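You operate a simulated robot arm through the tools that you are given. There is no shell and no other tool. Be economical: measure what you need, move in short steps, check, and stop when the job is done.

You are at the controls of a simulated two-armed robot. One attempt, no reset.

TASK
Fetch the yellow sponge and set it on the bottom shelf of the tall rack. Then take the blue tag and put it on top of the oval grey patch. Then put the round steel weight on top of the carton marked hose clips. Then put the white rowlock on the wooden work shelf of the tall rack away on the bare end of the trestle table. Then put one of the big glue pots from the wooden work shelf of the tall rack on the bottom shelf of the tall rack. Then stack the round grey patch labelled "27" from the wooden work shelf of the tall rack on top of the round grey patch marked "26". Do these in the order given. Set down upright: round steel weight, big glue pot.
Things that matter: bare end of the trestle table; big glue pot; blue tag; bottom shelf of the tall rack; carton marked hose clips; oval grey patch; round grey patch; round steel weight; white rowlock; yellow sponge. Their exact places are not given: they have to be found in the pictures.

The check looks at the end state, three seconds after you hand in, the way a careful person would. Anything else that was tipped, shoved, dropped, spilled or broken makes it a failure.

THE ROBOT
Two 7-joint arms with two-finger grippers on one trunk, on a base that drives. Base frame: it is fixed to the floor where the robot stands at the start and does not move with it; the origin is under the middle of the robot, x ahead of it, y to its left, z up. Lengths are in mm, angles in degrees, forces in N, time in s.
The left shoulder is at the start at [50, 191, 1171], the right one opposite. Places, roughly: bare end of the trestle table [-6100, 3800, 600]; big glue pot [3750, -250, 1000]; blue tag [1750, -500, 750]; bottom shelf of the tall rack [3800, 700, 300]; carton marked hose clips [3750, 1000, 500]; oval grey patch [500, -500, 750]; round grey patch [3750, 0, 1000]; round steel weight (7x7x8 cm) [1800, -1000, 900]; white rowlock (4x7x11 cm) [3600, -200, 1000]; yellow sponge (6x9x4 cm) [700, -200, 800]. Payload 2.69 kg a hand.
Tool frame (each hand has its own): the origin (TCP) lies between the finger pads and is the grasp point; the fingertips stand 20 mm ahead of it; z points along the fingers, y is the line along which they close. The gripper opens to 100 mm. The gripper's body begins 63 mm behind the TCP.
Orientation is told as [roll, pitch, yaw] about the base's x, y, z axes, in that order, counted from this pose: with the fingers straight down and closing along the base's y, the tool's x points along the base's -x, its y along +y and its z along -z.

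THE INTERFACE
- The arms move only by the tool send_rows. It takes "left_increments", "right_increments" or both (then of equal length, played together; a hand with none holds still); each is a list of rows, each a list of 7 numbers: the shift along the base's x, y, z in mm, then the turn, a rotation vector about the base's x, y, z in degrees, then the opening, from 0 (shut) to 1 (fully open). In form: [[x, y, z, wx, wy, wz, grip], ...]. A call has 1 to 10 rows; each row shifts and turns the commanded pose from where the row before left it. A row lasts 0.2 s, in which the tool goes at most 50 mm and 8.6 degrees; a call with a longer step from one row to the next is refused whole, and so is a gripper value outside its range. Where a pose cannot be reached the arm comes as near as it can. A force on the tool above 40 N (or 10 N above the force at the start of the call, whichever is more), or a blocked arm, ends the call early, and 0.2 s more pass. The fingers move at their own pace (about 153 mm/s each) and stop on an object; they squeeze with about 20 N. The grip force told is the motor's: it shows also when the fingers shut on nothing. Time passes only in rows, and 0.2 s behind the last, so rows that do not move let the fingers close. The reply holds the time, the measured pose of the TCP, the force on the tool along the base axes, the opening and the grip force, in the units named above and with some noise, with the torque about the TCP (base axes, N m) and any sound that the robot's microphone picked up.
- Cameras (640 x 400 px; columns grow to the right, rows downward): "scene" is now at [113.7, -30.1, 1358.4]; the picture's right is [-0.42, -0.91, 0.00], its down [-0.52, 0.24, -0.82] and it looks along [0.74, -0.34, -0.58] (base axes); focal length 271 px, centre (320, 200). "left" rides on the left gripper at [70, 19, -99] in its tool frame; the picture's right is [-0.26, 0.97, 0.00], its down [-0.75, -0.20, -0.63] and it looks along [-0.61, -0.16, 0.78] (tool axes); focal length 230 px, centre (320, 200). "right" rides on the right gripper at [70, -19, -99] in its tool frame; the picture's right is [0.26, 0.97, 0.00], its down [-0.75, 0.20, -0.63] and it looks along [-0.61, 0.16, 0.78] (tool axes); focal length 230 px, centre (320, 200).
- grab_frame(camera): a new picture of that camera. The clock stands still meanwhile.
- raise_lower(by): slides the trunk up (or, below 0, down) by that many mm; the arms and the scene camera ride with it, the base frame stays. It gives what a move gives, with no picture.
- base_move(legs): drives the robot by 1 to 6 legs, each [ahead, left, turn to the left] in mm, mm and degrees, along the robot's own axes; the way and the turn of a leg run together, so that a leg with both is an arc; at most 1500 mm and 180 degrees a leg. The arms and the cameras ride along, it lands a little off, and it stops where it bumps. It gives what a move gives.
- head_to(pan, tilt): turns the head with the scene camera to pan (to the left, within 80 degrees either way) and tilt (down, from -29 to 69), counted from straight ahead of the robot. It gives what a move gives.
- point_at(camera, pixels): for up to 12 pixels [column, row] of the newest picture of that camera ("zoom" is the newest enlarged one), the place [x, y, z] in the base frame of the surface seen there, good to about 2 mm, but the place of the scene camera against the robot may be out by one fixed shift of up to 25 mm in any direction. The clock stands still meanwhile.
- zoom(camera, box): a new picture of the part [left, top, right, bottom] of that camera's present view, enlarged. The clock stands still meanwhile.
- hand_in(): hands the job in; it is judged then, once.

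Work in short steps. Measure before you move; look again where a grasp or a placing could have gone wrong, and mend it. You have 124 turns and 144 pictures in all, those below and enlarged ones among them. Open the grippers and draw the arms clear of the work before you hand the job in, unless the task says otherwise; then end with one line.

The tools are called after ">>>" as a command line: name --argument value ..., lists and objects as JSON in quotes. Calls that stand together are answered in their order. send_rows: Moves the arms, as the interface text tells. Its arguments: {"type":"object","properties":{"left_increments":{"type":"array"},"right_increments":{"type":"array"}},"required":[]} The other tools are called the same way: raise_lower (by) slides the trunk up or down; base_move (legs) drives the base; head_to (pan, tilt) turns the head that bears the scene camera; grab_frame (camera) takes a picture; point_at (camera, pixels) gives the place of the surface under pixels of a picture; zoom (camera, box) takes an enlarged picture of a part of a camera's view; hand_in () hands the job in.

At the start:

```text
clock: 0.0
left_eef_pos: [443.0, -44.4, 1060.7]
left_ee_rot: [0.0, 0.1, 0.0]
left_force: [0.5, 0.9, -0.2]
left_ft_torque: [-0.01, -0.02, 0.01]
left_opening: 100.0
left_grip_force: 0.1
right_eef_pos: [310.3, -410.5, 1110.3]
right_ee_rot: [0.0, 0.0, -0.1]
right_force: [0.1, -0.2, 0.0]
right_ft_torque: [0.01, -0.02, 0.03]
right_opening: 100.0
right_grip_force: 0.0
trunk travel left (down, up): [-229.0, 93.0]
robot x, y, heading: [-2.8, -3.7, 0.1]
head pan, tilt: [-24.9, 35.2]
```

scene: 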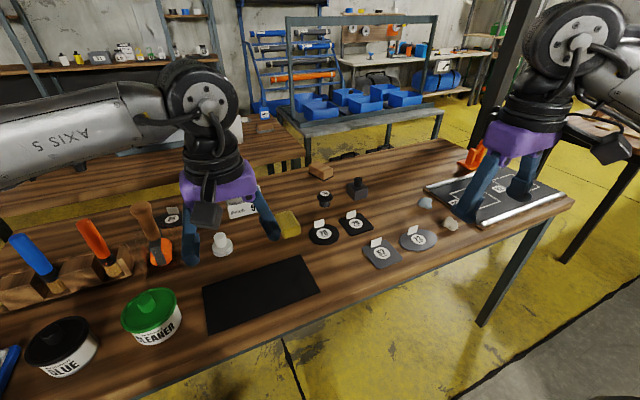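
right: 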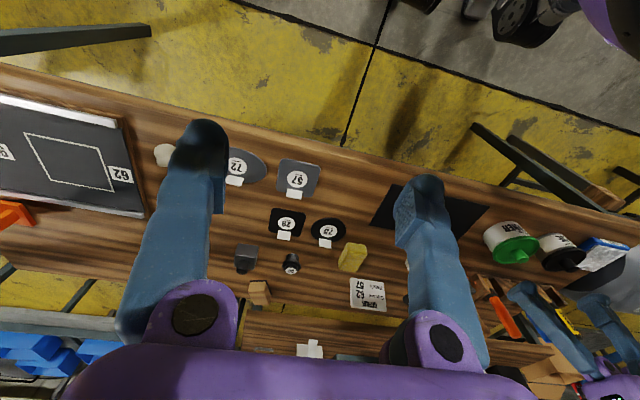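
left: 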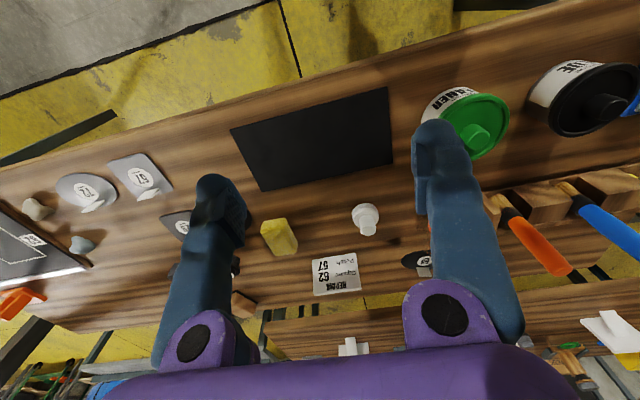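

The sponge is at about (288,224) in the scene view and the oval patch "72" at (418,240). I measure these in both the scene and right cameras.

>>> point_at --camera "scene" --pixels '[[288, 218], [290, 232], [418, 240], [381, 254], [323, 234], [355, 222], [325, 198], [240, 310]]'

>>> point_at --camera "right" --pixels '[[352, 254], [346, 266], [240, 164], [298, 178], [327, 231], [287, 222], [250, 170], [258, 160], [220, 290]]'

>>> zoom --camera "right" --box '[140, 120, 400, 310]'

```text
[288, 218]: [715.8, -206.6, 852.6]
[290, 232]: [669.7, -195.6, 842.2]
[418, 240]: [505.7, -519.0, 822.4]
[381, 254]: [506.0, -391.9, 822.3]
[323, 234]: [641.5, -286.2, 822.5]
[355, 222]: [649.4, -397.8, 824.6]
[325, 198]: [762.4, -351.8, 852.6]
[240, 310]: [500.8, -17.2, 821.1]
```

```text
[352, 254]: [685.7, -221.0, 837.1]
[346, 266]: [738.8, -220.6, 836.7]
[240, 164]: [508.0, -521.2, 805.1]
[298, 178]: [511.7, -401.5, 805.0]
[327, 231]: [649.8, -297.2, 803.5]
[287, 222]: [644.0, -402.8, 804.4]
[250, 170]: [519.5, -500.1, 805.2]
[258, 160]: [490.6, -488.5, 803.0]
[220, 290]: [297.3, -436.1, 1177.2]
```

```text
2.11 times, centred on (270, 215) of right
```

zoom: 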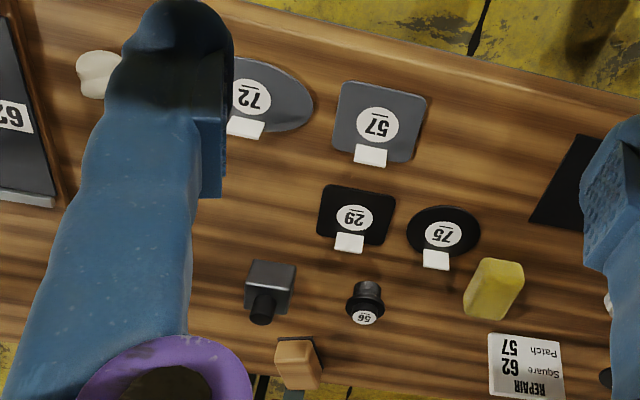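

The hand cameras give z about 17 mm lower than the scene camera, so I'll trust the hand cameras for grasping. Next I survey the surroundings for drive routes, starting to the left.

>>> head_to --pan 20 --tilt 12

>>> grab_frame --camera "scene"

>>> head_to --pan -30 --tilt 12

>>> grab_frame --camera "scene"

>>> head_to --pan -78 --tilt 20

>>> grab_frame --camera "scene"

>>> head_to --pan 78 --tilt 20

>>> grab_frame --camera "scene"

```text
clock: 1.1
left_eef_pos: [442.9, -44.1, 1058.3]
left_ee_rot: [0.0, 0.1, 0.1]
left_force: [0.2, -0.6, 0.7]
left_ft_torque: [0.02, 0.01, 0.02]
left_opening: 100.1
left_grip_force: 0.1
right_eef_pos: [311.3, -410.3, 1109.8]
right_ee_rot: [0.1, 0.0, 0.0]
right_force: [-0.1, 0.3, 0.8]
right_ft_torque: [0.01, -0.02, 0.03]
right_opening: 99.9
right_grip_force: 0.1
trunk travel left (down, up): [-229.0, 93.0]
robot x, y, heading: [-1.6, -1.8, 0.1]
head pan, tilt: [20.0, 12.0]
```

```text
139 pictures are left
```

scene: 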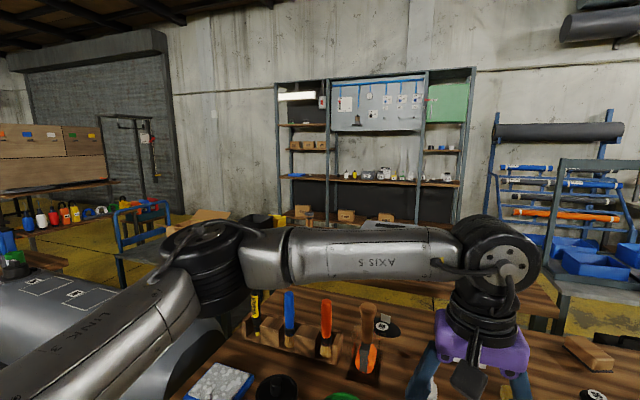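

```text
clock: 2.3
left_eef_pos: [440.9, -44.8, 1059.2]
left_ee_rot: [0.1, 0.1, 0.1]
left_force: [-1.0, 0.3, 0.0]
left_ft_torque: [0.01, -0.01, -0.03]
left_opening: 100.0
left_grip_force: 0.0
right_eef_pos: [308.7, -408.5, 1109.6]
right_ee_rot: [0.0, -0.1, 0.0]
right_force: [-0.5, 0.0, 1.3]
right_ft_torque: [0.02, -0.02, 0.0]
right_opening: 100.1
right_grip_force: 0.0
trunk travel left (down, up): [-229.0, 93.0]
robot x, y, heading: [-3.9, -0.8, -0.1]
head pan, tilt: [-30.0, 12.0]
```

```text
138 pictures are left
```

scene: 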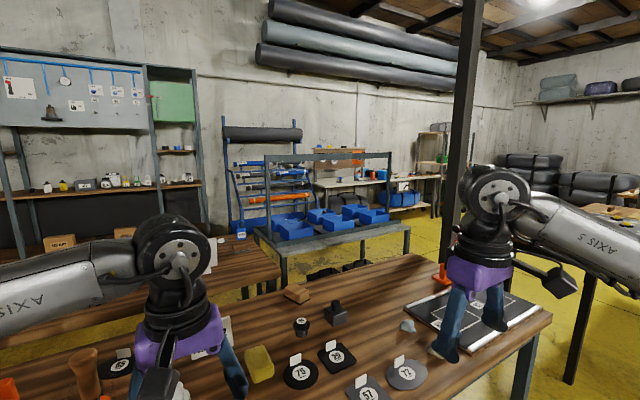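

```text
clock: 3.5
left_eef_pos: [442.5, -44.2, 1057.9]
left_ee_rot: [0.0, 0.1, 0.2]
left_force: [0.7, -1.1, 0.0]
left_ft_torque: [0.01, -0.05, -0.01]
left_opening: 99.9
left_grip_force: 0.0
right_eef_pos: [310.3, -410.2, 1109.0]
right_ee_rot: [0.0, 0.0, 0.0]
right_force: [0.4, 0.2, 0.1]
right_ft_torque: [-0.01, -0.03, 0.03]
right_opening: 99.8
right_grip_force: 0.1
trunk travel left (down, up): [-229.0, 93.0]
robot x, y, heading: [0.9, -3.0, 0.1]
head pan, tilt: [-78.0, 20.0]
```

```text
137 pictures are left
```

scene: 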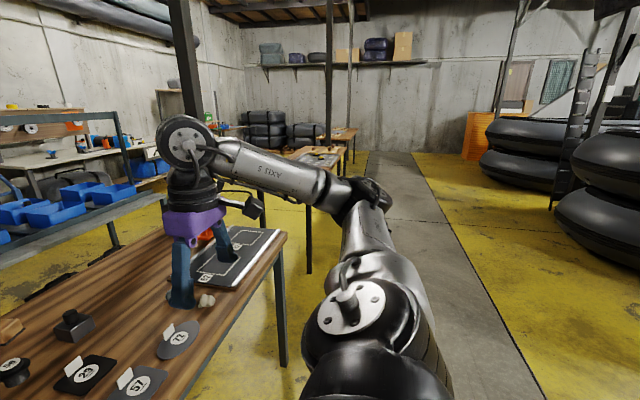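

```text
clock: 5.9
left_eef_pos: [442.4, -43.8, 1059.7]
left_ee_rot: [0.0, 0.0, 0.1]
left_force: [0.8, -0.2, -0.2]
left_ft_torque: [-0.02, 0.02, 0.0]
left_opening: 99.8
left_grip_force: 0.1
right_eef_pos: [309.9, -410.9, 1109.1]
right_ee_rot: [0.0, 0.0, -0.1]
right_force: [-0.3, 0.6, -0.8]
right_ft_torque: [0.01, 0.03, -0.05]
right_opening: 100.1
right_grip_force: 0.0
trunk travel left (down, up): [-229.0, 93.0]
robot x, y, heading: [-0.2, 1.3, -0.1]
head pan, tilt: [78.0, 20.0]
```

```text
136 pictures are left
```

scene: 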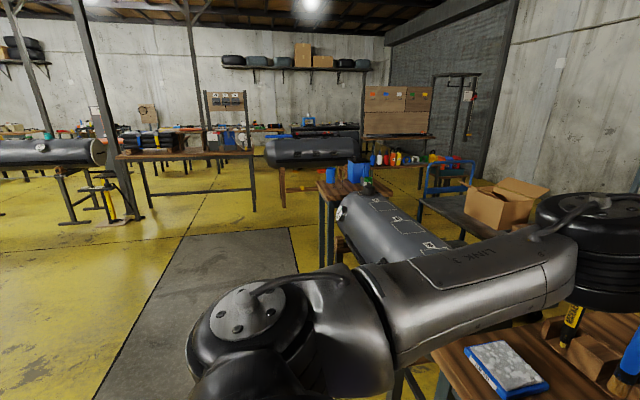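

The lanes look clear to the right, round the table end. Now I test reach: the right arm moves towards the sponge at a safe height while the left arm draws back and up.

>>> send_rows --right_increments '[[35, 15, -8, 0, 0, 0, 1], [35, 15, -8, 0, 0, 0, 1], [35, 15, -8, 0, 0, 0, 1], [35, 15, -8, 0, 0, 0, 1], [35, 15, -8, 0, 0, 0, 1], [35, 15, -8, 0, 0, 0, 1], [35, 15, -8, 0, 0, 0, 1], [35, 15, -8, 0, 0, 0, 1], [35, 15, -8, 0, 0, 0, 1], [35, 15, -8, 0, 0, 0, 1]]' --left_increments '[[-10, 30, 10, 0, 0, 0, 1], [-10, 30, 10, 0, 0, 0, 1], [-10, 30, 10, 0, 0, 0, 1], [-10, 30, 10, 0, 0, 0, 1], [-10, 30, 10, 0, 0, 0, 1], [-10, 30, 10, 0, 0, 0, 1], [-10, 30, 10, 0, 0, 0, 1], [-10, 30, 10, 0, 0, 0, 1], [-10, 30, 10, 0, 0, 0, 1], [-10, 30, 10, 0, 0, 0, 1]]'

>>> grab_frame --camera "right"

```text
clock: 8.1
left_eef_pos: [343.4, 257.0, 1158.4]
left_ee_rot: [-0.1, 0.1, 0.0]
left_force: [-0.5, 0.6, -0.8]
left_ft_torque: [-0.02, 0.04, -0.02]
left_opening: 99.9
left_grip_force: 0.1
right_eef_pos: [660.4, -258.0, 1032.0]
right_ee_rot: [-0.1, -0.1, 0.1]
right_force: [0.3, -0.6, 0.1]
right_ft_torque: [0.0, 0.02, 0.02]
right_opening: 100.1
right_grip_force: 0.1
trunk travel left (down, up): [-229.0, 93.0]
robot x, y, heading: [-1.9, 2.5, 0.0]
head pan, tilt: [78.0, 20.0]
```

```text
135 pictures are left
```

right: 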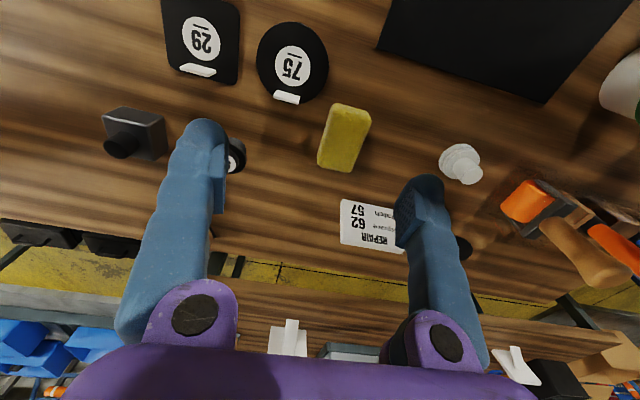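

The reach is fine, and the sponge is centred at about (343,137). I measure its corners.

>>> point_at --camera "right" --pixels '[[337, 107], [368, 113], [352, 170], [320, 163], [344, 135], [345, 190], [228, 160], [355, 225], [400, 160]]'

```text
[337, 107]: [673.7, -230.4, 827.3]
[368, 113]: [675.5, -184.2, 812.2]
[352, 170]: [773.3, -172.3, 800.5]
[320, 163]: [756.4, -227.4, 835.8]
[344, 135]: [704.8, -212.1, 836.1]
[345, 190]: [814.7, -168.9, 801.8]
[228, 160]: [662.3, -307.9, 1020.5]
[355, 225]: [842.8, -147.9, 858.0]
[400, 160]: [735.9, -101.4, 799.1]
```

>>> zoom --camera "right" --box '[290, 85, 400, 195]'

```text
3.64 times, centred on (345, 140) of right
```

zoom: 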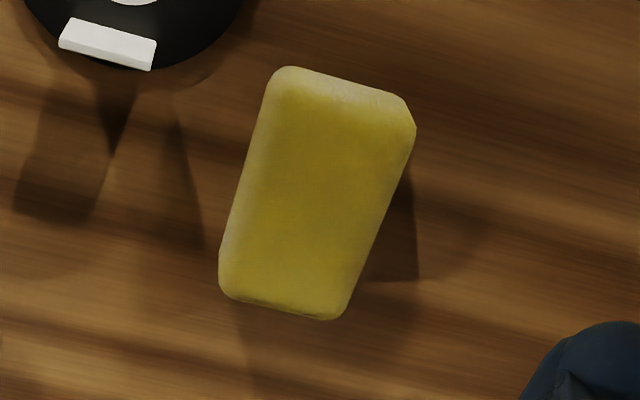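

>>> point_at --camera "zoom" --pixels '[[258, 140], [405, 150], [228, 260], [360, 265], [315, 200], [290, 295], [345, 85], [310, 312]]'

```text
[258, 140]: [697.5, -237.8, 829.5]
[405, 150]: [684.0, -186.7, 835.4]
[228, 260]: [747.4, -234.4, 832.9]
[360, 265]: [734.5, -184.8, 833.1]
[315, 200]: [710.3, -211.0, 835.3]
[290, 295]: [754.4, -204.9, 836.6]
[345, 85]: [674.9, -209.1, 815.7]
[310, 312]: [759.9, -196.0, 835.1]
```

Sponge top centre is about (712,-211,836), aligned with x. I descend over it to TCP z≈824 and close.

>>> send_rows --right_increments '[[18, 16, -10, 0, 0, 0, 1], [18, 16, -20, 0, 0, 0, 1], [16, 15, -30, 0, 0, 0, 1], [0, 0, -30, 0, 0, 0, 1], [0, 0, -30, 0, 0, 0, 1], [0, 0, -30, 0, 0, 0, 1], [0, 0, -30, 0, 0, 0, 1], [0, 0, -27, 0, 0, 0, 1], [0, 0, 0, 0, 0, 0, 0.3], [0, 0, 0, 0, 0, 0, 0.3]]'

>>> send_rows --right_increments '[[0, 0, 0, 0, 0, 0, 0.3], [0, 0, 30, 0, 0, 0, 0.3], [-10, 0, 40, 0, 0, 0, 0.3], [-20, 0, 40, 0, 0, 0, 0.3], [-40, -10, 40, 0, 0, 0, 0.3], [-40, -10, 40, 0, 0, 0, 0.3], [-40, -20, 40, 0, 0, 0, 0.3], [-40, -20, 20, 0, 0, 0, 0.3], [-40, -20, 10, 0, 0, 0, 0.3], [-40, -20, 0, 0, 0, 0, 0.3]]'

>>> grab_frame --camera "right"

```text
clock: 10.0
left_eef_pos: [339.5, 255.4, 1161.4]
left_ee_rot: [-0.2, -0.2, -0.1]
left_force: [0.2, 0.2, 0.8]
left_ft_torque: [0.01, 0.0, 0.02]
left_opening: 100.0
left_grip_force: 0.1
right_eef_pos: [687.4, -228.0, 849.8]
right_ee_rot: [-0.8, -1.3, -0.5]
right_force: [-8.6, -2.8, 37.3]
right_ft_torque: [-1.12, 0.4, -0.23]
right_opening: 53.5
right_grip_force: 17.4
right hand out of reach, approached as far as the arm can: row 3
trunk travel left (down, up): [-229.0, 93.0]
robot x, y, heading: [-2.0, -2.9, -0.1]
head pan, tilt: [78.0, 20.0]
stopped in row 9 (right hand): the force on the tool passed its limit at 48 N (the readings are from after the stop); the commanded pose is now the measured one
```

```text
refused: row 5 steps farther than a row can; nothing moved
```

```text
133 pictures are left
```

right: 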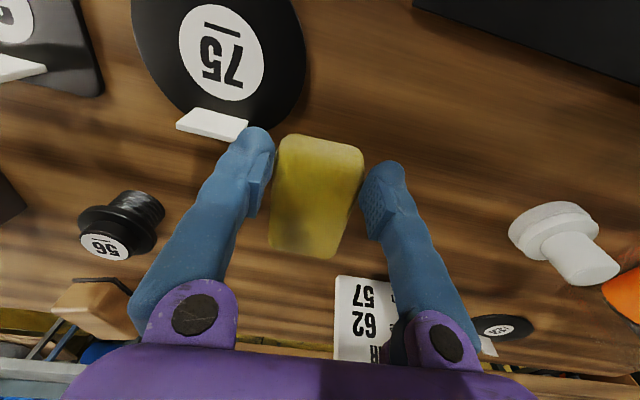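

The arm was short of reach and is pressing on something, possibly the tag near (215,122). I open, go back up and check.

>>> send_rows --right_increments '[[0, 0, 0, 0, 0, 0, 0.75], [0, 0, 10, 0, 0, 0, 0.8], [0, 0, 30, 0, 0, 0, 1], [0, 0, 30, 0, 0, 0, 1]]'

>>> grab_frame --camera "right"

```text
clock: 11.0
left_eef_pos: [342.9, 254.9, 1157.7]
left_ee_rot: [-0.1, 0.0, 0.0]
left_force: [0.0, 0.0, -1.5]
left_ft_torque: [0.0, -0.01, -0.02]
left_opening: 100.3
left_grip_force: 0.1
right_eef_pos: [687.2, -226.7, 910.0]
right_ee_rot: [-0.5, -0.6, -0.4]
right_force: [0.7, -0.1, -1.0]
right_ft_torque: [-0.02, 0.0, 0.03]
right_opening: 100.0
right_grip_force: 0.0
trunk travel left (down, up): [-229.0, 93.0]
robot x, y, heading: [-0.9, 0.0, 0.1]
head pan, tilt: [78.0, 20.0]
```

```text
132 pictures are left
```

right: 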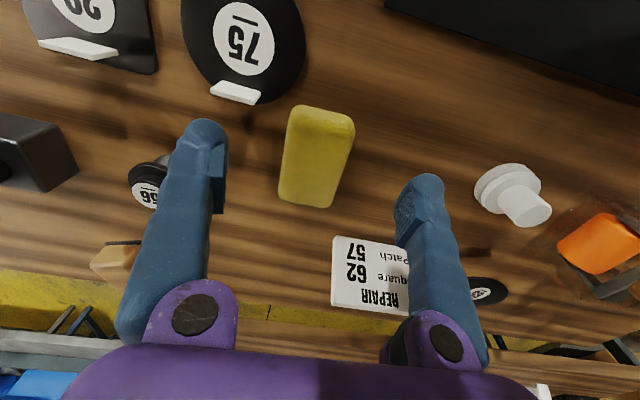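

Nothing is disturbed. I raise the hand, lower the trunk by 150 for more reach, then measure the sponge again.

>>> send_rows --right_increments '[[0, 0, 40, 0, 0, 0, 1], [0, 0, 40, 0, 0, 0, 1], [0, 0, 40, 0, 0, 0, 1], [0, 0, 40, 0, 0, 0, 1]]'

>>> raise_lower --by -150

>>> send_rows --right_increments '[[20, 15, 0, 0, 0, 0, 1], [5, 0, 0, 0, 0, 0, 1]]'

>>> grab_frame --camera "right"

```text
clock: 12.0
left_eef_pos: [342.2, 256.0, 1159.4]
left_ee_rot: [0.1, 0.0, 0.0]
left_force: [0.5, -0.5, -0.6]
left_ft_torque: [0.0, 0.0, 0.0]
left_opening: 100.1
left_grip_force: 0.1
right_eef_pos: [685.7, -225.1, 1072.9]
right_ee_rot: [-0.6, -0.7, -0.3]
right_force: [0.7, -0.6, 0.2]
right_ft_torque: [-0.01, -0.02, 0.0]
right_opening: 99.9
right_grip_force: 0.0
trunk travel left (down, up): [-229.0, 93.0]
robot x, y, heading: [1.6, 1.4, 0.1]
head pan, tilt: [78.0, 20.0]
```

```text
clock: 13.8
left_eef_pos: [342.8, 254.4, 1007.9]
left_ee_rot: [0.0, 0.0, 0.0]
left_force: [-0.4, -0.8, 0.1]
left_ft_torque: [0.0, -0.03, -0.01]
left_opening: 100.1
left_grip_force: 0.0
right_eef_pos: [687.8, -227.2, 921.5]
right_ee_rot: [-0.6, -0.7, -0.4]
right_force: [-0.2, 0.3, -0.4]
right_ft_torque: [0.0, -0.06, -0.03]
right_opening: 99.9
right_grip_force: 0.1
trunk travel left (down, up): [-79.0, 243.0]
robot x, y, heading: [-4.0, -1.6, -0.1]
head pan, tilt: [78.0, 20.0]
```

```text
clock: 14.4
left_eef_pos: [343.6, 255.5, 1009.3]
left_ee_rot: [0.0, 0.0, 0.0]
left_force: [-0.4, 0.7, -0.1]
left_ft_torque: [-0.02, 0.04, -0.02]
left_opening: 100.0
left_grip_force: 0.1
right_eef_pos: [694.2, -222.6, 922.5]
right_ee_rot: [-0.7, -0.8, -0.4]
right_force: [0.1, 0.5, -1.0]
right_ft_torque: [-0.02, 0.0, -0.03]
right_opening: 99.7
right_grip_force: 0.1
right hand out of reach, approached as far as the arm can: row 1, 2
trunk travel left (down, up): [-79.0, 243.0]
robot x, y, heading: [-0.5, 1.8, 0.0]
head pan, tilt: [78.0, 20.0]
```

```text
131 pictures are left
```

right: 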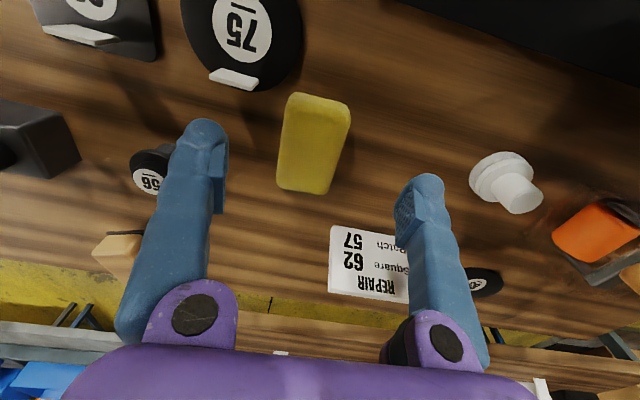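

The reach limit is still about x=695, so I need to drive a little nearer. I look down to see the gap to the table edge.

>>> head_to --pan 0 --tilt 60

>>> grab_frame --camera "scene"

```text
clock: 15.9
left_eef_pos: [343.4, 256.2, 1007.4]
left_ee_rot: [0.1, 0.0, 0.0]
left_force: [-0.7, -0.6, 0.1]
left_ft_torque: [0.0, -0.02, 0.04]
left_opening: 100.0
left_grip_force: 0.1
right_eef_pos: [692.8, -221.4, 921.7]
right_ee_rot: [-0.6, -0.7, -0.4]
right_force: [-0.6, -0.1, -0.2]
right_ft_torque: [-0.01, -0.01, 0.0]
right_opening: 100.0
right_grip_force: 0.2
trunk travel left (down, up): [-79.0, 243.0]
robot x, y, heading: [-1.0, 2.4, -0.1]
head pan, tilt: [0.0, 60.0]
```

```text
130 pictures are left
```

scene: 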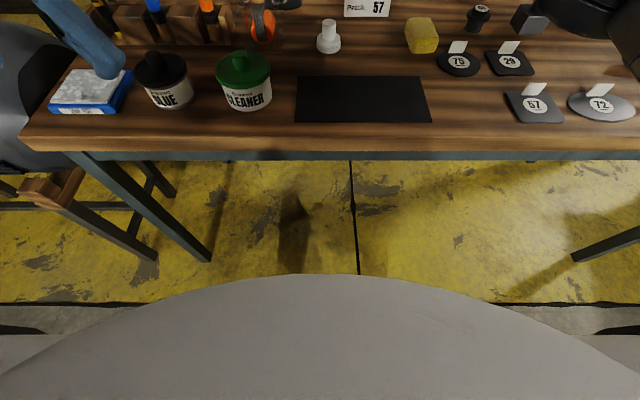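

>>> point_at --camera "scene" --pixels '[[320, 148], [320, 278], [200, 300], [440, 300], [320, 262], [210, 255], [580, 258]]'

```text
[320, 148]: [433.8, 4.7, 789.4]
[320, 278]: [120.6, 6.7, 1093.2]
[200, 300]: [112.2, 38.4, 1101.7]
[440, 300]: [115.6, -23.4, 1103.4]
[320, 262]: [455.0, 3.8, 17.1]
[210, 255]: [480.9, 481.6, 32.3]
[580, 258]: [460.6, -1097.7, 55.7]
```

The table edge is at x≈434, which leaves space. I drive 80 mm ahead.

>>> base_move --legs '[[80, 0, 0]]'

>>> grab_frame --camera "right"

```text
clock: 16.9
left_eef_pos: [424.7, 255.3, 1007.9]
left_ee_rot: [0.0, -0.1, 0.0]
left_force: [0.0, 0.1, -0.6]
left_ft_torque: [0.03, 0.04, 0.01]
left_opening: 100.1
left_grip_force: 0.1
right_eef_pos: [774.7, -221.7, 920.3]
right_ee_rot: [-0.5, -0.6, -0.4]
right_force: [0.0, -0.4, -0.7]
right_ft_torque: [0.02, 0.02, 0.01]
right_opening: 100.1
right_grip_force: 0.0
trunk travel left (down, up): [-79.0, 243.0]
robot x, y, heading: [79.1, -0.1, -0.1]
head pan, tilt: [0.0, 60.0]
```

```text
129 pictures are left
```

right: 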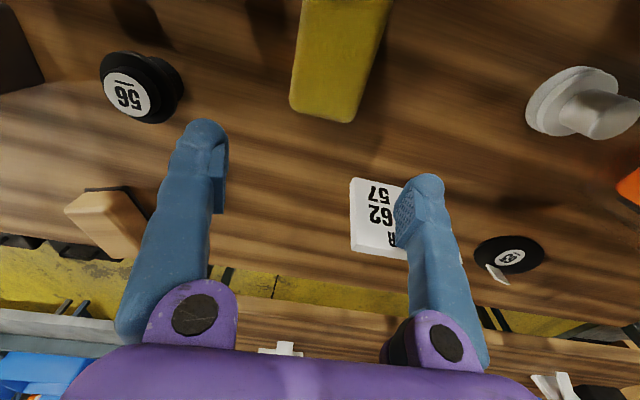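

The hand is now at x=775; I step back to x≈714 and descend onto the sponge.

>>> send_rows --right_increments '[[-20, 4, 0, 0, 0, 0, 1], [-20, 4, 0, 0, 0, 0, 1], [-21, 3, 0, 0, 0, 0, 1], [0, 0, -25, 0, 0, 0, 1], [0, 0, -25, 0, 0, 0, 1], [0, 0, -25, 0, 0, 0, 1], [0, 0, -21, 0, 0, 0, 1], [0, 0, 0, 0, 0, 0, 0.3], [0, 0, 0, 0, 0, 0, 0.3], [0, 0, 0, 0, 0, 0, 0.3]]'

>>> grab_frame --camera "right"

```text
clock: 19.1
left_eef_pos: [422.6, 254.3, 1008.6]
left_ee_rot: [0.0, 0.0, -0.1]
left_force: [-0.3, -0.4, -0.6]
left_ft_torque: [0.01, -0.02, -0.05]
left_opening: 100.0
left_grip_force: 0.1
right_eef_pos: [712.2, -211.1, 825.5]
right_ee_rot: [-0.7, -0.7, -0.3]
right_force: [0.3, -0.5, 0.9]
right_ft_torque: [-0.04, -0.02, -0.05]
right_opening: 54.5
right_grip_force: 20.1
trunk travel left (down, up): [-79.0, 243.0]
robot x, y, heading: [76.6, 0.6, 0.1]
head pan, tilt: [0.0, 60.0]
```

```text
128 pictures are left
```

right: 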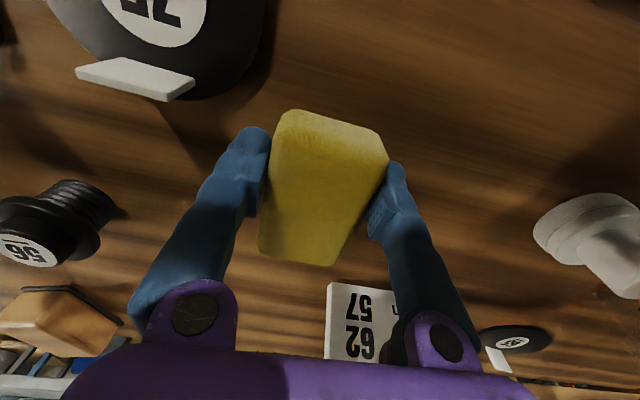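

The sponge is gripped (opening 54.5, 20 N). I lift it and draw it in over the table.

>>> send_rows --right_increments '[[0, 0, 30, 0, 0, 0, 0.3], [0, 0, 40, 0, 0, 0, 0.3], [0, 0, 40, 0, 0, 0, 0.3], [-10, 0, 40, 0, 0, 0, 0.3], [-20, 0, 40, 0, 0, 0, 0.3], [-45, -10, 0, 0, 0, 0, 0.3], [-45, -10, 0, 0, 0, 0, 0.3], [-45, -10, 0, 0, 0, 0, 0.3], [-45, -10, 0, 0, 0, 0, 0.3], [-45, -10, 0, 0, 0, 0, 0.3]]'

>>> base_move --legs '[[-250, 0, 0]]'

>>> head_to --pan -40 --tilt 28

>>> grab_frame --camera "scene"

```text
clock: 21.3
left_eef_pos: [424.4, 254.4, 1009.3]
left_ee_rot: [0.0, 0.1, 0.0]
left_force: [-0.2, 0.5, 0.8]
left_ft_torque: [0.01, -0.01, 0.0]
left_opening: 100.1
left_grip_force: 0.1
right_eef_pos: [456.9, -259.5, 1014.9]
right_ee_rot: [-0.5, -0.7, -0.4]
right_force: [-0.3, 0.4, -1.0]
right_ft_torque: [0.01, 0.0, 0.0]
right_opening: 54.5
right_grip_force: 20.0
trunk travel left (down, up): [-79.0, 243.0]
robot x, y, heading: [80.6, 1.3, -0.1]
head pan, tilt: [0.0, 60.0]
```

```text
clock: 23.2
left_eef_pos: [174.0, 255.2, 1008.1]
left_ee_rot: [0.0, 0.0, 0.0]
left_force: [-0.1, -1.4, 0.2]
left_ft_torque: [-0.01, -0.03, -0.03]
left_opening: 100.1
left_grip_force: 0.0
right_eef_pos: [207.5, -260.8, 1015.0]
right_ee_rot: [-0.6, -0.8, -0.4]
right_force: [-0.4, 0.7, 0.0]
right_ft_torque: [-0.02, 0.01, 0.01]
right_opening: 54.5
right_grip_force: 20.1
trunk travel left (down, up): [-79.0, 243.0]
robot x, y, heading: [-167.7, -2.0, -0.1]
head pan, tilt: [0.0, 60.0]
```

```text
clock: 24.2
left_eef_pos: [174.1, 254.7, 1008.3]
left_ee_rot: [0.0, -0.1, 0.0]
left_force: [0.1, 0.0, 0.9]
left_ft_torque: [-0.01, 0.01, -0.02]
left_opening: 100.0
left_grip_force: 0.0
right_eef_pos: [207.4, -260.6, 1015.1]
right_ee_rot: [-0.6, -0.7, -0.4]
right_force: [-0.9, 0.5, -0.1]
right_ft_torque: [-0.01, 0.02, -0.02]
right_opening: 54.5
right_grip_force: 19.7
trunk travel left (down, up): [-79.0, 243.0]
robot x, y, heading: [-172.1, -0.1, -0.0]
head pan, tilt: [-40.0, 28.0]
```

```text
127 pictures are left
```

scene: 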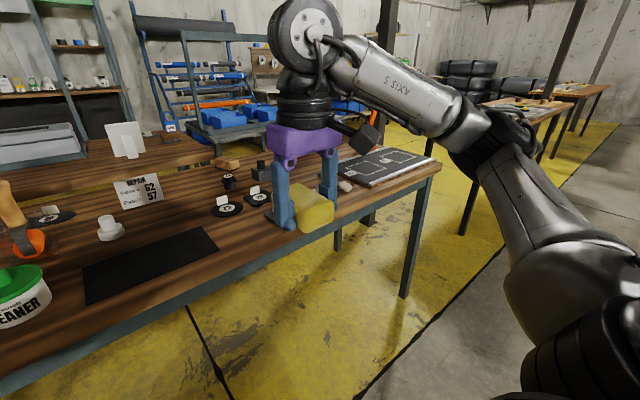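

I hold the sponge. I measure the right table end, the post, the bin bench and nearby tables for a drive map.

>>> point_at --camera "scene" --pixels '[[440, 165], [405, 295], [380, 140], [465, 232], [540, 158], [480, 105], [560, 110], [215, 160], [400, 120], [205, 130], [170, 128], [375, 222]]'

```text
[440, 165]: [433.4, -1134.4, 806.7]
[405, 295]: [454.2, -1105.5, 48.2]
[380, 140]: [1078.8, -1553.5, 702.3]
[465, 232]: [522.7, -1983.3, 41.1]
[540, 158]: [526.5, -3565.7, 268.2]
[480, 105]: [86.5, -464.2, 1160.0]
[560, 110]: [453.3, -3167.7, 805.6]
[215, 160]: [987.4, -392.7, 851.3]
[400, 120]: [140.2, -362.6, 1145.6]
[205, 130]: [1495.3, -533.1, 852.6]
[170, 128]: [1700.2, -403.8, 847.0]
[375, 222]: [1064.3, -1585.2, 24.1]
```

The gap between this table (end y≈-1134) and the next one (y≈-1980) leads to a post at (1080,-1570). I sidestep in front of the gap and look through it.

>>> base_move --legs '[[0, -1450, 0]]'

>>> head_to --pan 0 --tilt 25

>>> grab_frame --camera "scene"

>>> head_to --pan 45 --tilt 25

>>> grab_frame --camera "scene"

```text
clock: 37.1
left_eef_pos: [171.1, -1199.6, 1009.1]
left_ee_rot: [0.1, 0.0, -0.1]
left_force: [0.2, 0.0, -0.1]
left_ft_torque: [0.0, 0.02, 0.01]
left_opening: 99.8
left_grip_force: 0.0
right_eef_pos: [204.4, -1715.1, 1015.1]
right_ee_rot: [-0.6, -0.7, -0.5]
right_force: [-0.5, 0.4, 0.0]
right_ft_torque: [0.0, -0.03, -0.01]
right_opening: 54.3
right_grip_force: 20.6
trunk travel left (down, up): [-79.0, 243.0]
robot x, y, heading: [-172.4, -1453.4, -0.4]
head pan, tilt: [-40.0, 28.0]
```

```text
clock: 38.2
left_eef_pos: [172.9, -1200.2, 1007.7]
left_ee_rot: [0.0, 0.0, -0.1]
left_force: [-0.3, -1.1, 0.0]
left_ft_torque: [0.01, 0.0, -0.01]
left_opening: 100.1
left_grip_force: 0.0
right_eef_pos: [205.1, -1714.9, 1015.2]
right_ee_rot: [-0.6, -0.8, -0.4]
right_force: [0.3, 0.3, -0.6]
right_ft_torque: [0.01, 0.01, 0.03]
right_opening: 54.5
right_grip_force: 20.4
trunk travel left (down, up): [-79.0, 243.0]
robot x, y, heading: [-169.7, -1453.2, -0.1]
head pan, tilt: [0.0, 25.0]
```

```text
126 pictures are left
```

scene: 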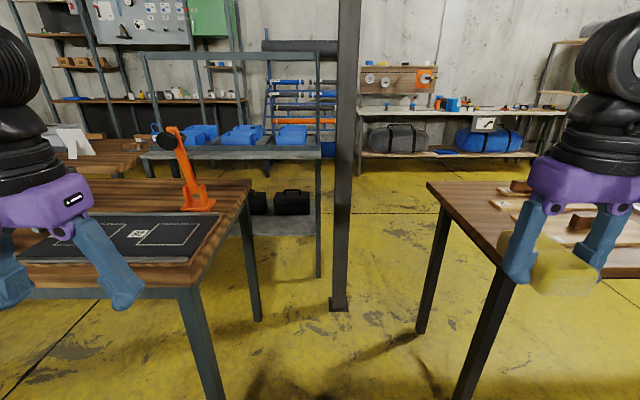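

```text
clock: 39.3
left_eef_pos: [170.6, -1200.0, 1007.3]
left_ee_rot: [0.1, 0.0, -0.1]
left_force: [0.0, -0.6, -0.2]
left_ft_torque: [-0.01, 0.01, 0.0]
left_opening: 100.2
left_grip_force: 0.2
right_eef_pos: [204.9, -1715.7, 1015.2]
right_ee_rot: [-0.6, -0.7, -0.5]
right_force: [0.4, -0.5, -0.3]
right_ft_torque: [0.02, 0.02, -0.03]
right_opening: 54.8
right_grip_force: 19.9
trunk travel left (down, up): [-79.0, 243.0]
robot x, y, heading: [-174.2, -1453.2, -0.1]
head pan, tilt: [45.0, 25.0]
```

```text
125 pictures are left
```

scene: 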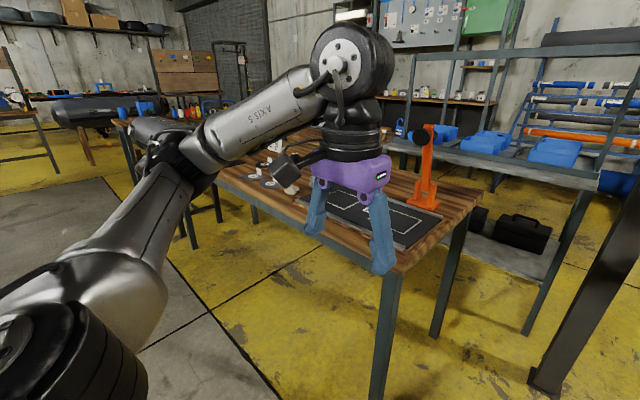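

I measure the gap boundaries here: table 1's back corner, the bin bench leg and the post.

>>> point_at --camera "scene" --pixels '[[480, 192], [435, 332], [526, 330], [600, 183], [545, 375], [560, 320], [400, 130], [510, 240], [430, 175], [190, 245], [215, 215], [128, 110]]'

>>> head_to --pan 0 --tilt 30

>>> grab_frame --camera "scene"

>>> point_at --camera "scene" --pixels '[[338, 270], [422, 293], [430, 155], [455, 235], [318, 240], [250, 150], [160, 130], [322, 125], [425, 180], [500, 130], [347, 150], [330, 270]]'

```text
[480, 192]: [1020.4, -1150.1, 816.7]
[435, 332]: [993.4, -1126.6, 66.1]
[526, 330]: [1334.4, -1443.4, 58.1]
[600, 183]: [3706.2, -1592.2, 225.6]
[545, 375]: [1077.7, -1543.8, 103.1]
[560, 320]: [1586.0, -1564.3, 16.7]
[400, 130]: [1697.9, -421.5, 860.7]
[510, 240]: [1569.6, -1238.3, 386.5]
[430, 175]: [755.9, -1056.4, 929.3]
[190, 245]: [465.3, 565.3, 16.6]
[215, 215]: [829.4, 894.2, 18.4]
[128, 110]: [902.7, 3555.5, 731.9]
```

```text
clock: 40.5
left_eef_pos: [172.3, -1200.1, 1007.8]
left_ee_rot: [0.0, 0.0, -0.2]
left_force: [-0.4, -0.4, 0.3]
left_ft_torque: [0.03, 0.01, -0.03]
left_opening: 100.2
left_grip_force: 0.1
right_eef_pos: [205.0, -1716.1, 1015.1]
right_ee_rot: [-0.6, -0.6, -0.6]
right_force: [-0.1, 0.5, 0.0]
right_ft_torque: [0.01, 0.01, 0.0]
right_opening: 54.6
right_grip_force: 20.3
trunk travel left (down, up): [-79.0, 243.0]
robot x, y, heading: [-173.8, -1454.4, -0.3]
head pan, tilt: [0.0, 30.0]
```

```text
124 pictures are left
```

scene: 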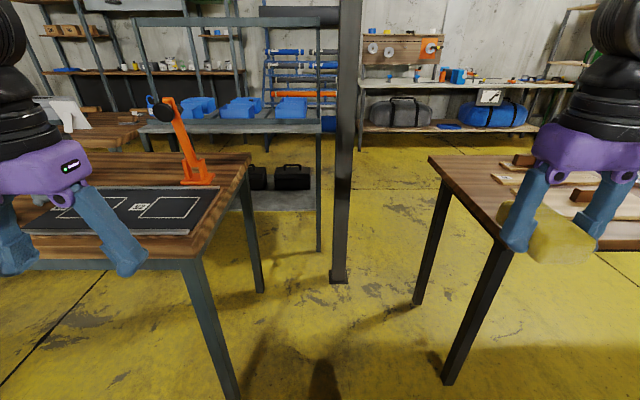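

```text
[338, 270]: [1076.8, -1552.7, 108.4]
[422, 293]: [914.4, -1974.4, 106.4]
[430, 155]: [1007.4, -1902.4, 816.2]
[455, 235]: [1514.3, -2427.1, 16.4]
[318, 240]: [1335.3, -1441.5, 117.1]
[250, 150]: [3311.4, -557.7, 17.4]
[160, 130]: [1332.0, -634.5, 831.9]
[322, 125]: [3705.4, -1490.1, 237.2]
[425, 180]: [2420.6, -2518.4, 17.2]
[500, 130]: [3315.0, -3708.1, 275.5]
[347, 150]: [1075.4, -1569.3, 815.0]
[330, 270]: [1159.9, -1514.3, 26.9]
```

Neither side of the post is wide enough (≈385 and 300 mm), so I look right for a way round table 2.

>>> head_to --pan -65 --tilt 15

>>> grab_frame --camera "scene"

```text
clock: 41.8
left_eef_pos: [171.7, -1200.0, 1008.5]
left_ee_rot: [0.0, 0.0, -0.1]
left_force: [-0.3, 0.4, 0.4]
left_ft_torque: [0.01, 0.02, 0.0]
left_opening: 100.1
left_grip_force: 0.2
right_eef_pos: [205.4, -1714.9, 1015.0]
right_ee_rot: [-0.6, -0.7, -0.5]
right_force: [0.4, 0.1, -0.4]
right_ft_torque: [0.02, -0.04, -0.02]
right_opening: 54.4
right_grip_force: 20.1
trunk travel left (down, up): [-79.0, 243.0]
robot x, y, heading: [-170.3, -1455.1, -0.1]
head pan, tilt: [-65.0, 15.0]
```

```text
123 pictures are left
```

scene: 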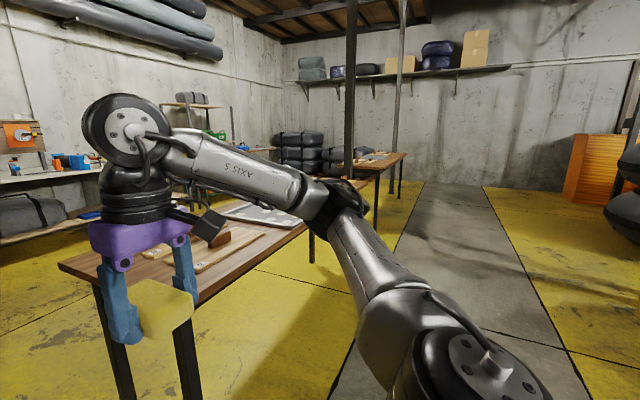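

>>> point_at --camera "scene" --pixels '[[312, 258], [352, 165], [375, 222], [405, 158], [400, 190], [305, 225], [325, 190], [300, 165], [385, 160], [350, 60], [230, 215], [397, 60]]'

```text
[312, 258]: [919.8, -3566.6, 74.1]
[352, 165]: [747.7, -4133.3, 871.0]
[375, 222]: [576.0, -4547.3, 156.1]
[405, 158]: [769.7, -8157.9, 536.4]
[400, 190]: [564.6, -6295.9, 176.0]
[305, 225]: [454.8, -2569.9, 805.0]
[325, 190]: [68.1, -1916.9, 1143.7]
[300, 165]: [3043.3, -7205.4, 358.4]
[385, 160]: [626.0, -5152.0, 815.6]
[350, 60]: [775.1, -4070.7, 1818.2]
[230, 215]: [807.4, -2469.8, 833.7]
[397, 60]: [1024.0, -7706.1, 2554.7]
```

Table 2's far end also has a post. To judge the gaps I need the robot's own base size, so I pitch the left hand so its camera looks back at the base.

>>> send_rows --left_increments '[[20, 0, 0, 0, 8.5, 0, 1], [20, 0, 0, 0, 8.5, 0, 1], [20, 0, 0, 0, 8.5, 0, 1], [20, 0, 0, 0, 8.5, 0, 1], [20, 0, 0, 0, 8.5, 0, 1], [20, 0, 0, 0, 8.5, 0, 1], [20, 0, 0, 0, 8.5, 0, 1], [20, 0, 0, 0, 8.5, 0, 1], [20, 0, 0, 0, 8.5, 0, 1], [0, 0, 0, 0, 0, 0, 1]]'

>>> grab_frame --camera "left"

```text
clock: 44.0
left_eef_pos: [134.1, -1307.2, 919.9]
left_ee_rot: [-0.7, 76.6, -0.6]
left_force: [0.4, 0.0, -0.5]
left_ft_torque: [0.0, -0.02, 0.02]
left_opening: 100.1
left_grip_force: 0.0
left hand out of reach, approached as far as the arm can: row 6, 7, 8, 9
right_eef_pos: [204.8, -1713.2, 1015.2]
right_ee_rot: [-0.7, -0.9, -0.5]
right_force: [-0.1, 0.0, -0.8]
right_ft_torque: [0.02, 0.0, -0.01]
right_opening: 54.6
right_grip_force: 19.8
trunk travel left (down, up): [-79.0, 243.0]
robot x, y, heading: [-173.1, -1456.9, -0.1]
head pan, tilt: [-65.0, 15.0]
```

```text
122 pictures are left
```

left: 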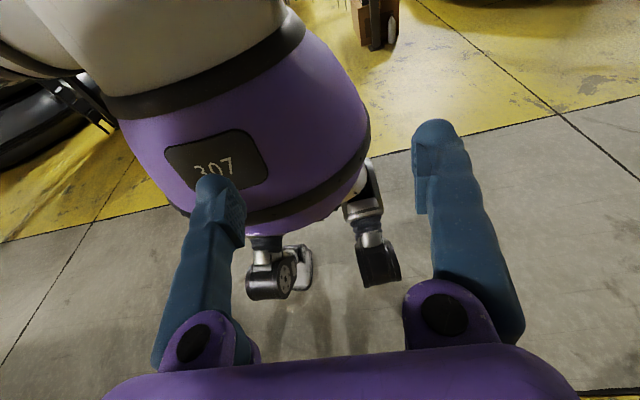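

The picture shows a purple waist with castors underneath. I measure its extent.

>>> point_at --camera "left" --pixels '[[215, 175], [368, 140], [352, 90], [275, 285], [385, 270], [305, 265], [125, 140], [260, 215], [240, 100], [340, 205], [370, 190]]'

```text
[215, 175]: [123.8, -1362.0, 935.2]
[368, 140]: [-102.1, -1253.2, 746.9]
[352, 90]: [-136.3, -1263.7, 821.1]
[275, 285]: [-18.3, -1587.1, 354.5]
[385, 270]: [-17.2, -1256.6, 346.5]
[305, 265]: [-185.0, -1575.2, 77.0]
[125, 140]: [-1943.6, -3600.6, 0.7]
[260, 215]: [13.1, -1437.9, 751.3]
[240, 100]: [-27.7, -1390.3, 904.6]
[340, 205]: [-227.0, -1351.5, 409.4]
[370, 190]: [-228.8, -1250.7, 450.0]
```

The body is about 420 mm wide with castors, so the 385 mm gap is out. I restore the left hand and check the left-hand route.

>>> send_rows --left_increments '[[0, 0, 20, 0, -8.5, 0, 1], [0, 10, 20, 0, -8.5, 0, 1], [0, 10, 20, 0, -8.5, 0, 1], [0, 10, 20, 0, -8.5, 0, 1], [0, 10, 20, 0, -8.5, 0, 1], [0, 10, 10, 0, -8.5, 0, 1], [0, 10, 10, 0, -8.5, 0, 1], [0, 10, 0, 0, -8.5, 0, 1], [0, 10, 0, 0, -8.5, 0, 1], [0, 0, 0, 0, 0, 0, 1]]'

>>> base_move --legs '[[0, 1400, 0], [0, 1300, 0]]'

>>> head_to --pan 20 --tilt 20

>>> grab_frame --camera "scene"

>>> head_to --pan 70 --tilt 20

>>> grab_frame --camera "scene"

```text
clock: 46.2
left_eef_pos: [134.7, -1229.0, 1040.3]
left_ee_rot: [0.1, -0.1, -0.2]
left_force: [-0.6, 0.6, 0.3]
left_ft_torque: [0.0, 0.01, 0.0]
left_opening: 100.0
left_grip_force: 0.1
right_eef_pos: [204.8, -1716.1, 1015.4]
right_ee_rot: [-0.6, -0.7, -0.5]
right_force: [0.0, 0.0, -0.9]
right_ft_torque: [0.03, 0.01, 0.01]
right_opening: 54.1
right_grip_force: 19.5
trunk travel left (down, up): [-79.0, 243.0]
robot x, y, heading: [-170.9, -1458.3, -0.2]
head pan, tilt: [-65.0, 15.0]
```

```text
clock: 69.9
left_eef_pos: [122.0, 1479.6, 1041.1]
left_ee_rot: [0.0, 0.0, 0.5]
left_force: [0.4, -0.4, 1.2]
left_ft_torque: [-0.01, 0.0, -0.01]
left_opening: 100.1
left_grip_force: 0.1
right_eef_pos: [198.8, 994.4, 1015.7]
right_ee_rot: [-0.7, -0.8, 0.1]
right_force: [-0.8, 0.7, 0.0]
right_ft_torque: [-0.04, 0.0, 0.02]
right_opening: 54.5
right_grip_force: 20.3
trunk travel left (down, up): [-79.0, 243.0]
robot x, y, heading: [-181.3, 1250.2, 0.3]
head pan, tilt: [-65.0, 15.0]
```

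```text
clock: 71.5
left_eef_pos: [120.7, 1480.1, 1040.9]
left_ee_rot: [-0.1, 0.0, 0.5]
left_force: [0.1, 0.4, 0.5]
left_ft_torque: [0.02, -0.01, -0.01]
left_opening: 100.0
left_grip_force: 0.1
right_eef_pos: [196.0, 994.8, 1014.2]
right_ee_rot: [-0.5, -0.6, 0.1]
right_force: [-0.6, -0.3, -0.6]
right_ft_torque: [-0.05, 0.01, 0.02]
right_opening: 54.8
right_grip_force: 19.9
trunk travel left (down, up): [-79.0, 243.0]
robot x, y, heading: [-182.9, 1250.8, 0.4]
head pan, tilt: [20.0, 20.0]
```

```text
121 pictures are left
```

scene: 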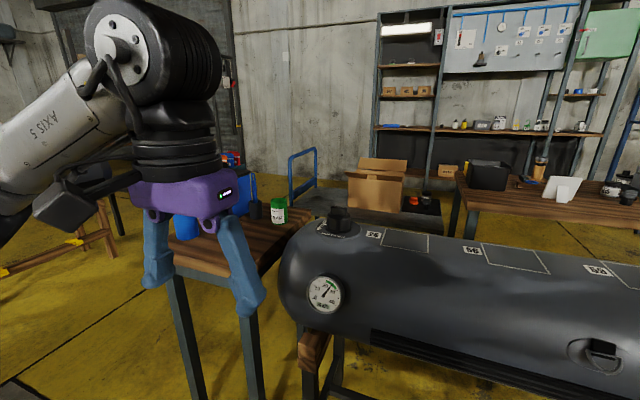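

```text
clock: 72.7
left_eef_pos: [121.5, 1479.6, 1041.5]
left_ee_rot: [-0.1, 0.0, 0.5]
left_force: [0.9, -0.3, 0.6]
left_ft_torque: [-0.01, -0.01, 0.0]
left_opening: 100.3
left_grip_force: 0.0
right_eef_pos: [197.2, 994.4, 1014.5]
right_ee_rot: [-0.6, -0.7, 0.0]
right_force: [-0.1, 0.0, 0.2]
right_ft_torque: [-0.01, 0.02, -0.01]
right_opening: 54.7
right_grip_force: 20.0
trunk travel left (down, up): [-79.0, 243.0]
robot x, y, heading: [-181.5, 1253.9, 0.7]
head pan, tilt: [70.0, 20.0]
```

```text
120 pictures are left
```

scene: 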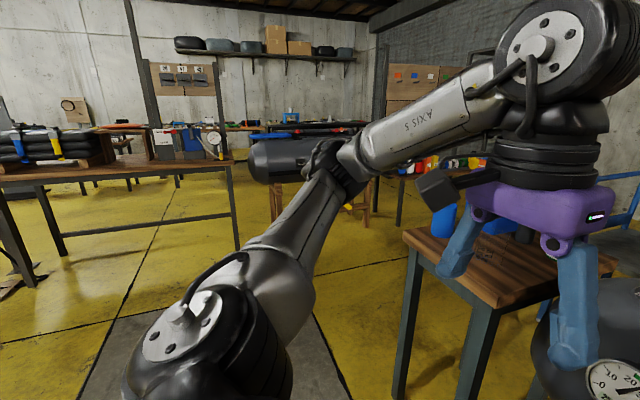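

To the left of the drum is a small table, then open floor. I sidestep further left and look ahead.

>>> base_move --legs '[[-50, 1300, 0]]'

>>> head_to --pan -10 --tilt 25

>>> grab_frame --camera "scene"

```text
clock: 84.2
left_eef_pos: [65.5, 2766.5, 1040.6]
left_ee_rot: [0.1, 0.0, 0.3]
left_force: [-0.3, 0.4, 0.4]
left_ft_torque: [-0.01, -0.01, -0.02]
left_opening: 100.0
left_grip_force: 0.1
right_eef_pos: [140.3, 2279.7, 1015.6]
right_ee_rot: [-0.7, -0.7, -0.1]
right_force: [0.0, 0.6, -0.8]
right_ft_torque: [0.0, 0.0, -0.01]
right_opening: 54.3
right_grip_force: 19.5
trunk travel left (down, up): [-79.0, 243.0]
robot x, y, heading: [-239.7, 2539.9, 0.0]
head pan, tilt: [70.0, 20.0]
```

```text
clock: 85.7
left_eef_pos: [65.4, 2765.1, 1039.9]
left_ee_rot: [0.0, 0.0, 0.3]
left_force: [0.4, -0.5, 0.3]
left_ft_torque: [0.0, -0.03, -0.02]
left_opening: 100.3
left_grip_force: 0.0
right_eef_pos: [139.7, 2278.6, 1014.8]
right_ee_rot: [-0.6, -0.7, -0.3]
right_force: [0.3, -0.5, -0.5]
right_ft_torque: [-0.01, 0.02, -0.04]
right_opening: 54.5
right_grip_force: 19.9
trunk travel left (down, up): [-79.0, 243.0]
robot x, y, heading: [-240.7, 2536.0, 0.1]
head pan, tilt: [-10.0, 25.0]
```

```text
119 pictures are left
```

scene: 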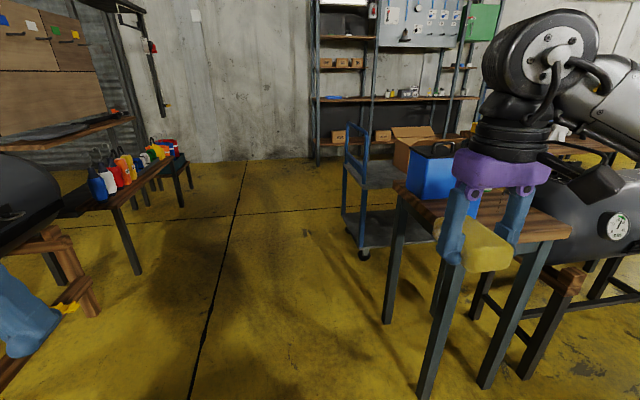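

Here's a wide clear lane ahead between the sawhorse on the left and the stool/cart on the right. I measure its limits.

>>> point_at --camera "scene" --pixels '[[95, 310], [138, 272], [422, 385], [388, 318], [365, 255], [345, 225], [185, 205], [250, 165], [320, 160], [345, 135], [400, 190], [230, 290]]'

```text
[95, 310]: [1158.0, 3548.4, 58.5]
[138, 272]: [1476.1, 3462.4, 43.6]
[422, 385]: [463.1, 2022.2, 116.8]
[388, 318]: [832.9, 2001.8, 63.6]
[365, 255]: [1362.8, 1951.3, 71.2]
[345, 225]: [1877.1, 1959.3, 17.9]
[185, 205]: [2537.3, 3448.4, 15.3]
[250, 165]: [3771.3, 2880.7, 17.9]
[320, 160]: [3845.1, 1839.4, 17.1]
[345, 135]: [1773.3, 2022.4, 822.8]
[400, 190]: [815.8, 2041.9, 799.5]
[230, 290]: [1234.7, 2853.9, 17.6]
```

The lane is clear between y≈2050 and 3400. I drive along y≈2700 to x≈2650, then look right along the rack.

>>> base_move --legs '[[1450, 150, 0], [1450, 0, 0]]'

>>> head_to --pan -60 --tilt 15

>>> grab_frame --camera "scene"

```text
clock: 99.7
left_eef_pos: [2956.2, 2896.5, 1040.1]
left_ee_rot: [0.0, 0.0, -0.6]
left_force: [0.4, -0.7, -0.1]
left_ft_torque: [0.04, -0.02, -0.01]
left_opening: 100.1
left_grip_force: 0.0
right_eef_pos: [3023.2, 2409.5, 1015.2]
right_ee_rot: [-0.5, -0.7, -1.1]
right_force: [0.1, 0.6, -0.6]
right_ft_torque: [0.0, 0.04, 0.03]
right_opening: 54.4
right_grip_force: 19.7
trunk travel left (down, up): [-79.0, 243.0]
robot x, y, heading: [2647.1, 2675.4, -0.8]
head pan, tilt: [-10.0, 25.0]
```

```text
clock: 100.9
left_eef_pos: [2954.6, 2897.2, 1040.8]
left_ee_rot: [0.0, 0.0, -0.5]
left_force: [-0.9, 0.7, -0.7]
left_ft_torque: [-0.05, -0.01, -0.02]
left_opening: 99.8
left_grip_force: 0.0
right_eef_pos: [3023.7, 2409.6, 1015.3]
right_ee_rot: [-0.6, -0.7, -0.9]
right_force: [0.5, 0.6, -0.6]
right_ft_torque: [-0.01, -0.01, -0.02]
right_opening: 54.7
right_grip_force: 20.2
trunk travel left (down, up): [-79.0, 243.0]
robot x, y, heading: [2650.6, 2673.0, -0.5]
head pan, tilt: [-60.0, 15.0]
```

```text
118 pictures are left
```

scene: 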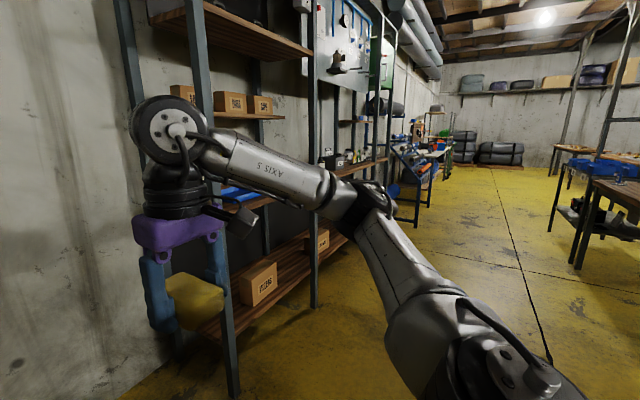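

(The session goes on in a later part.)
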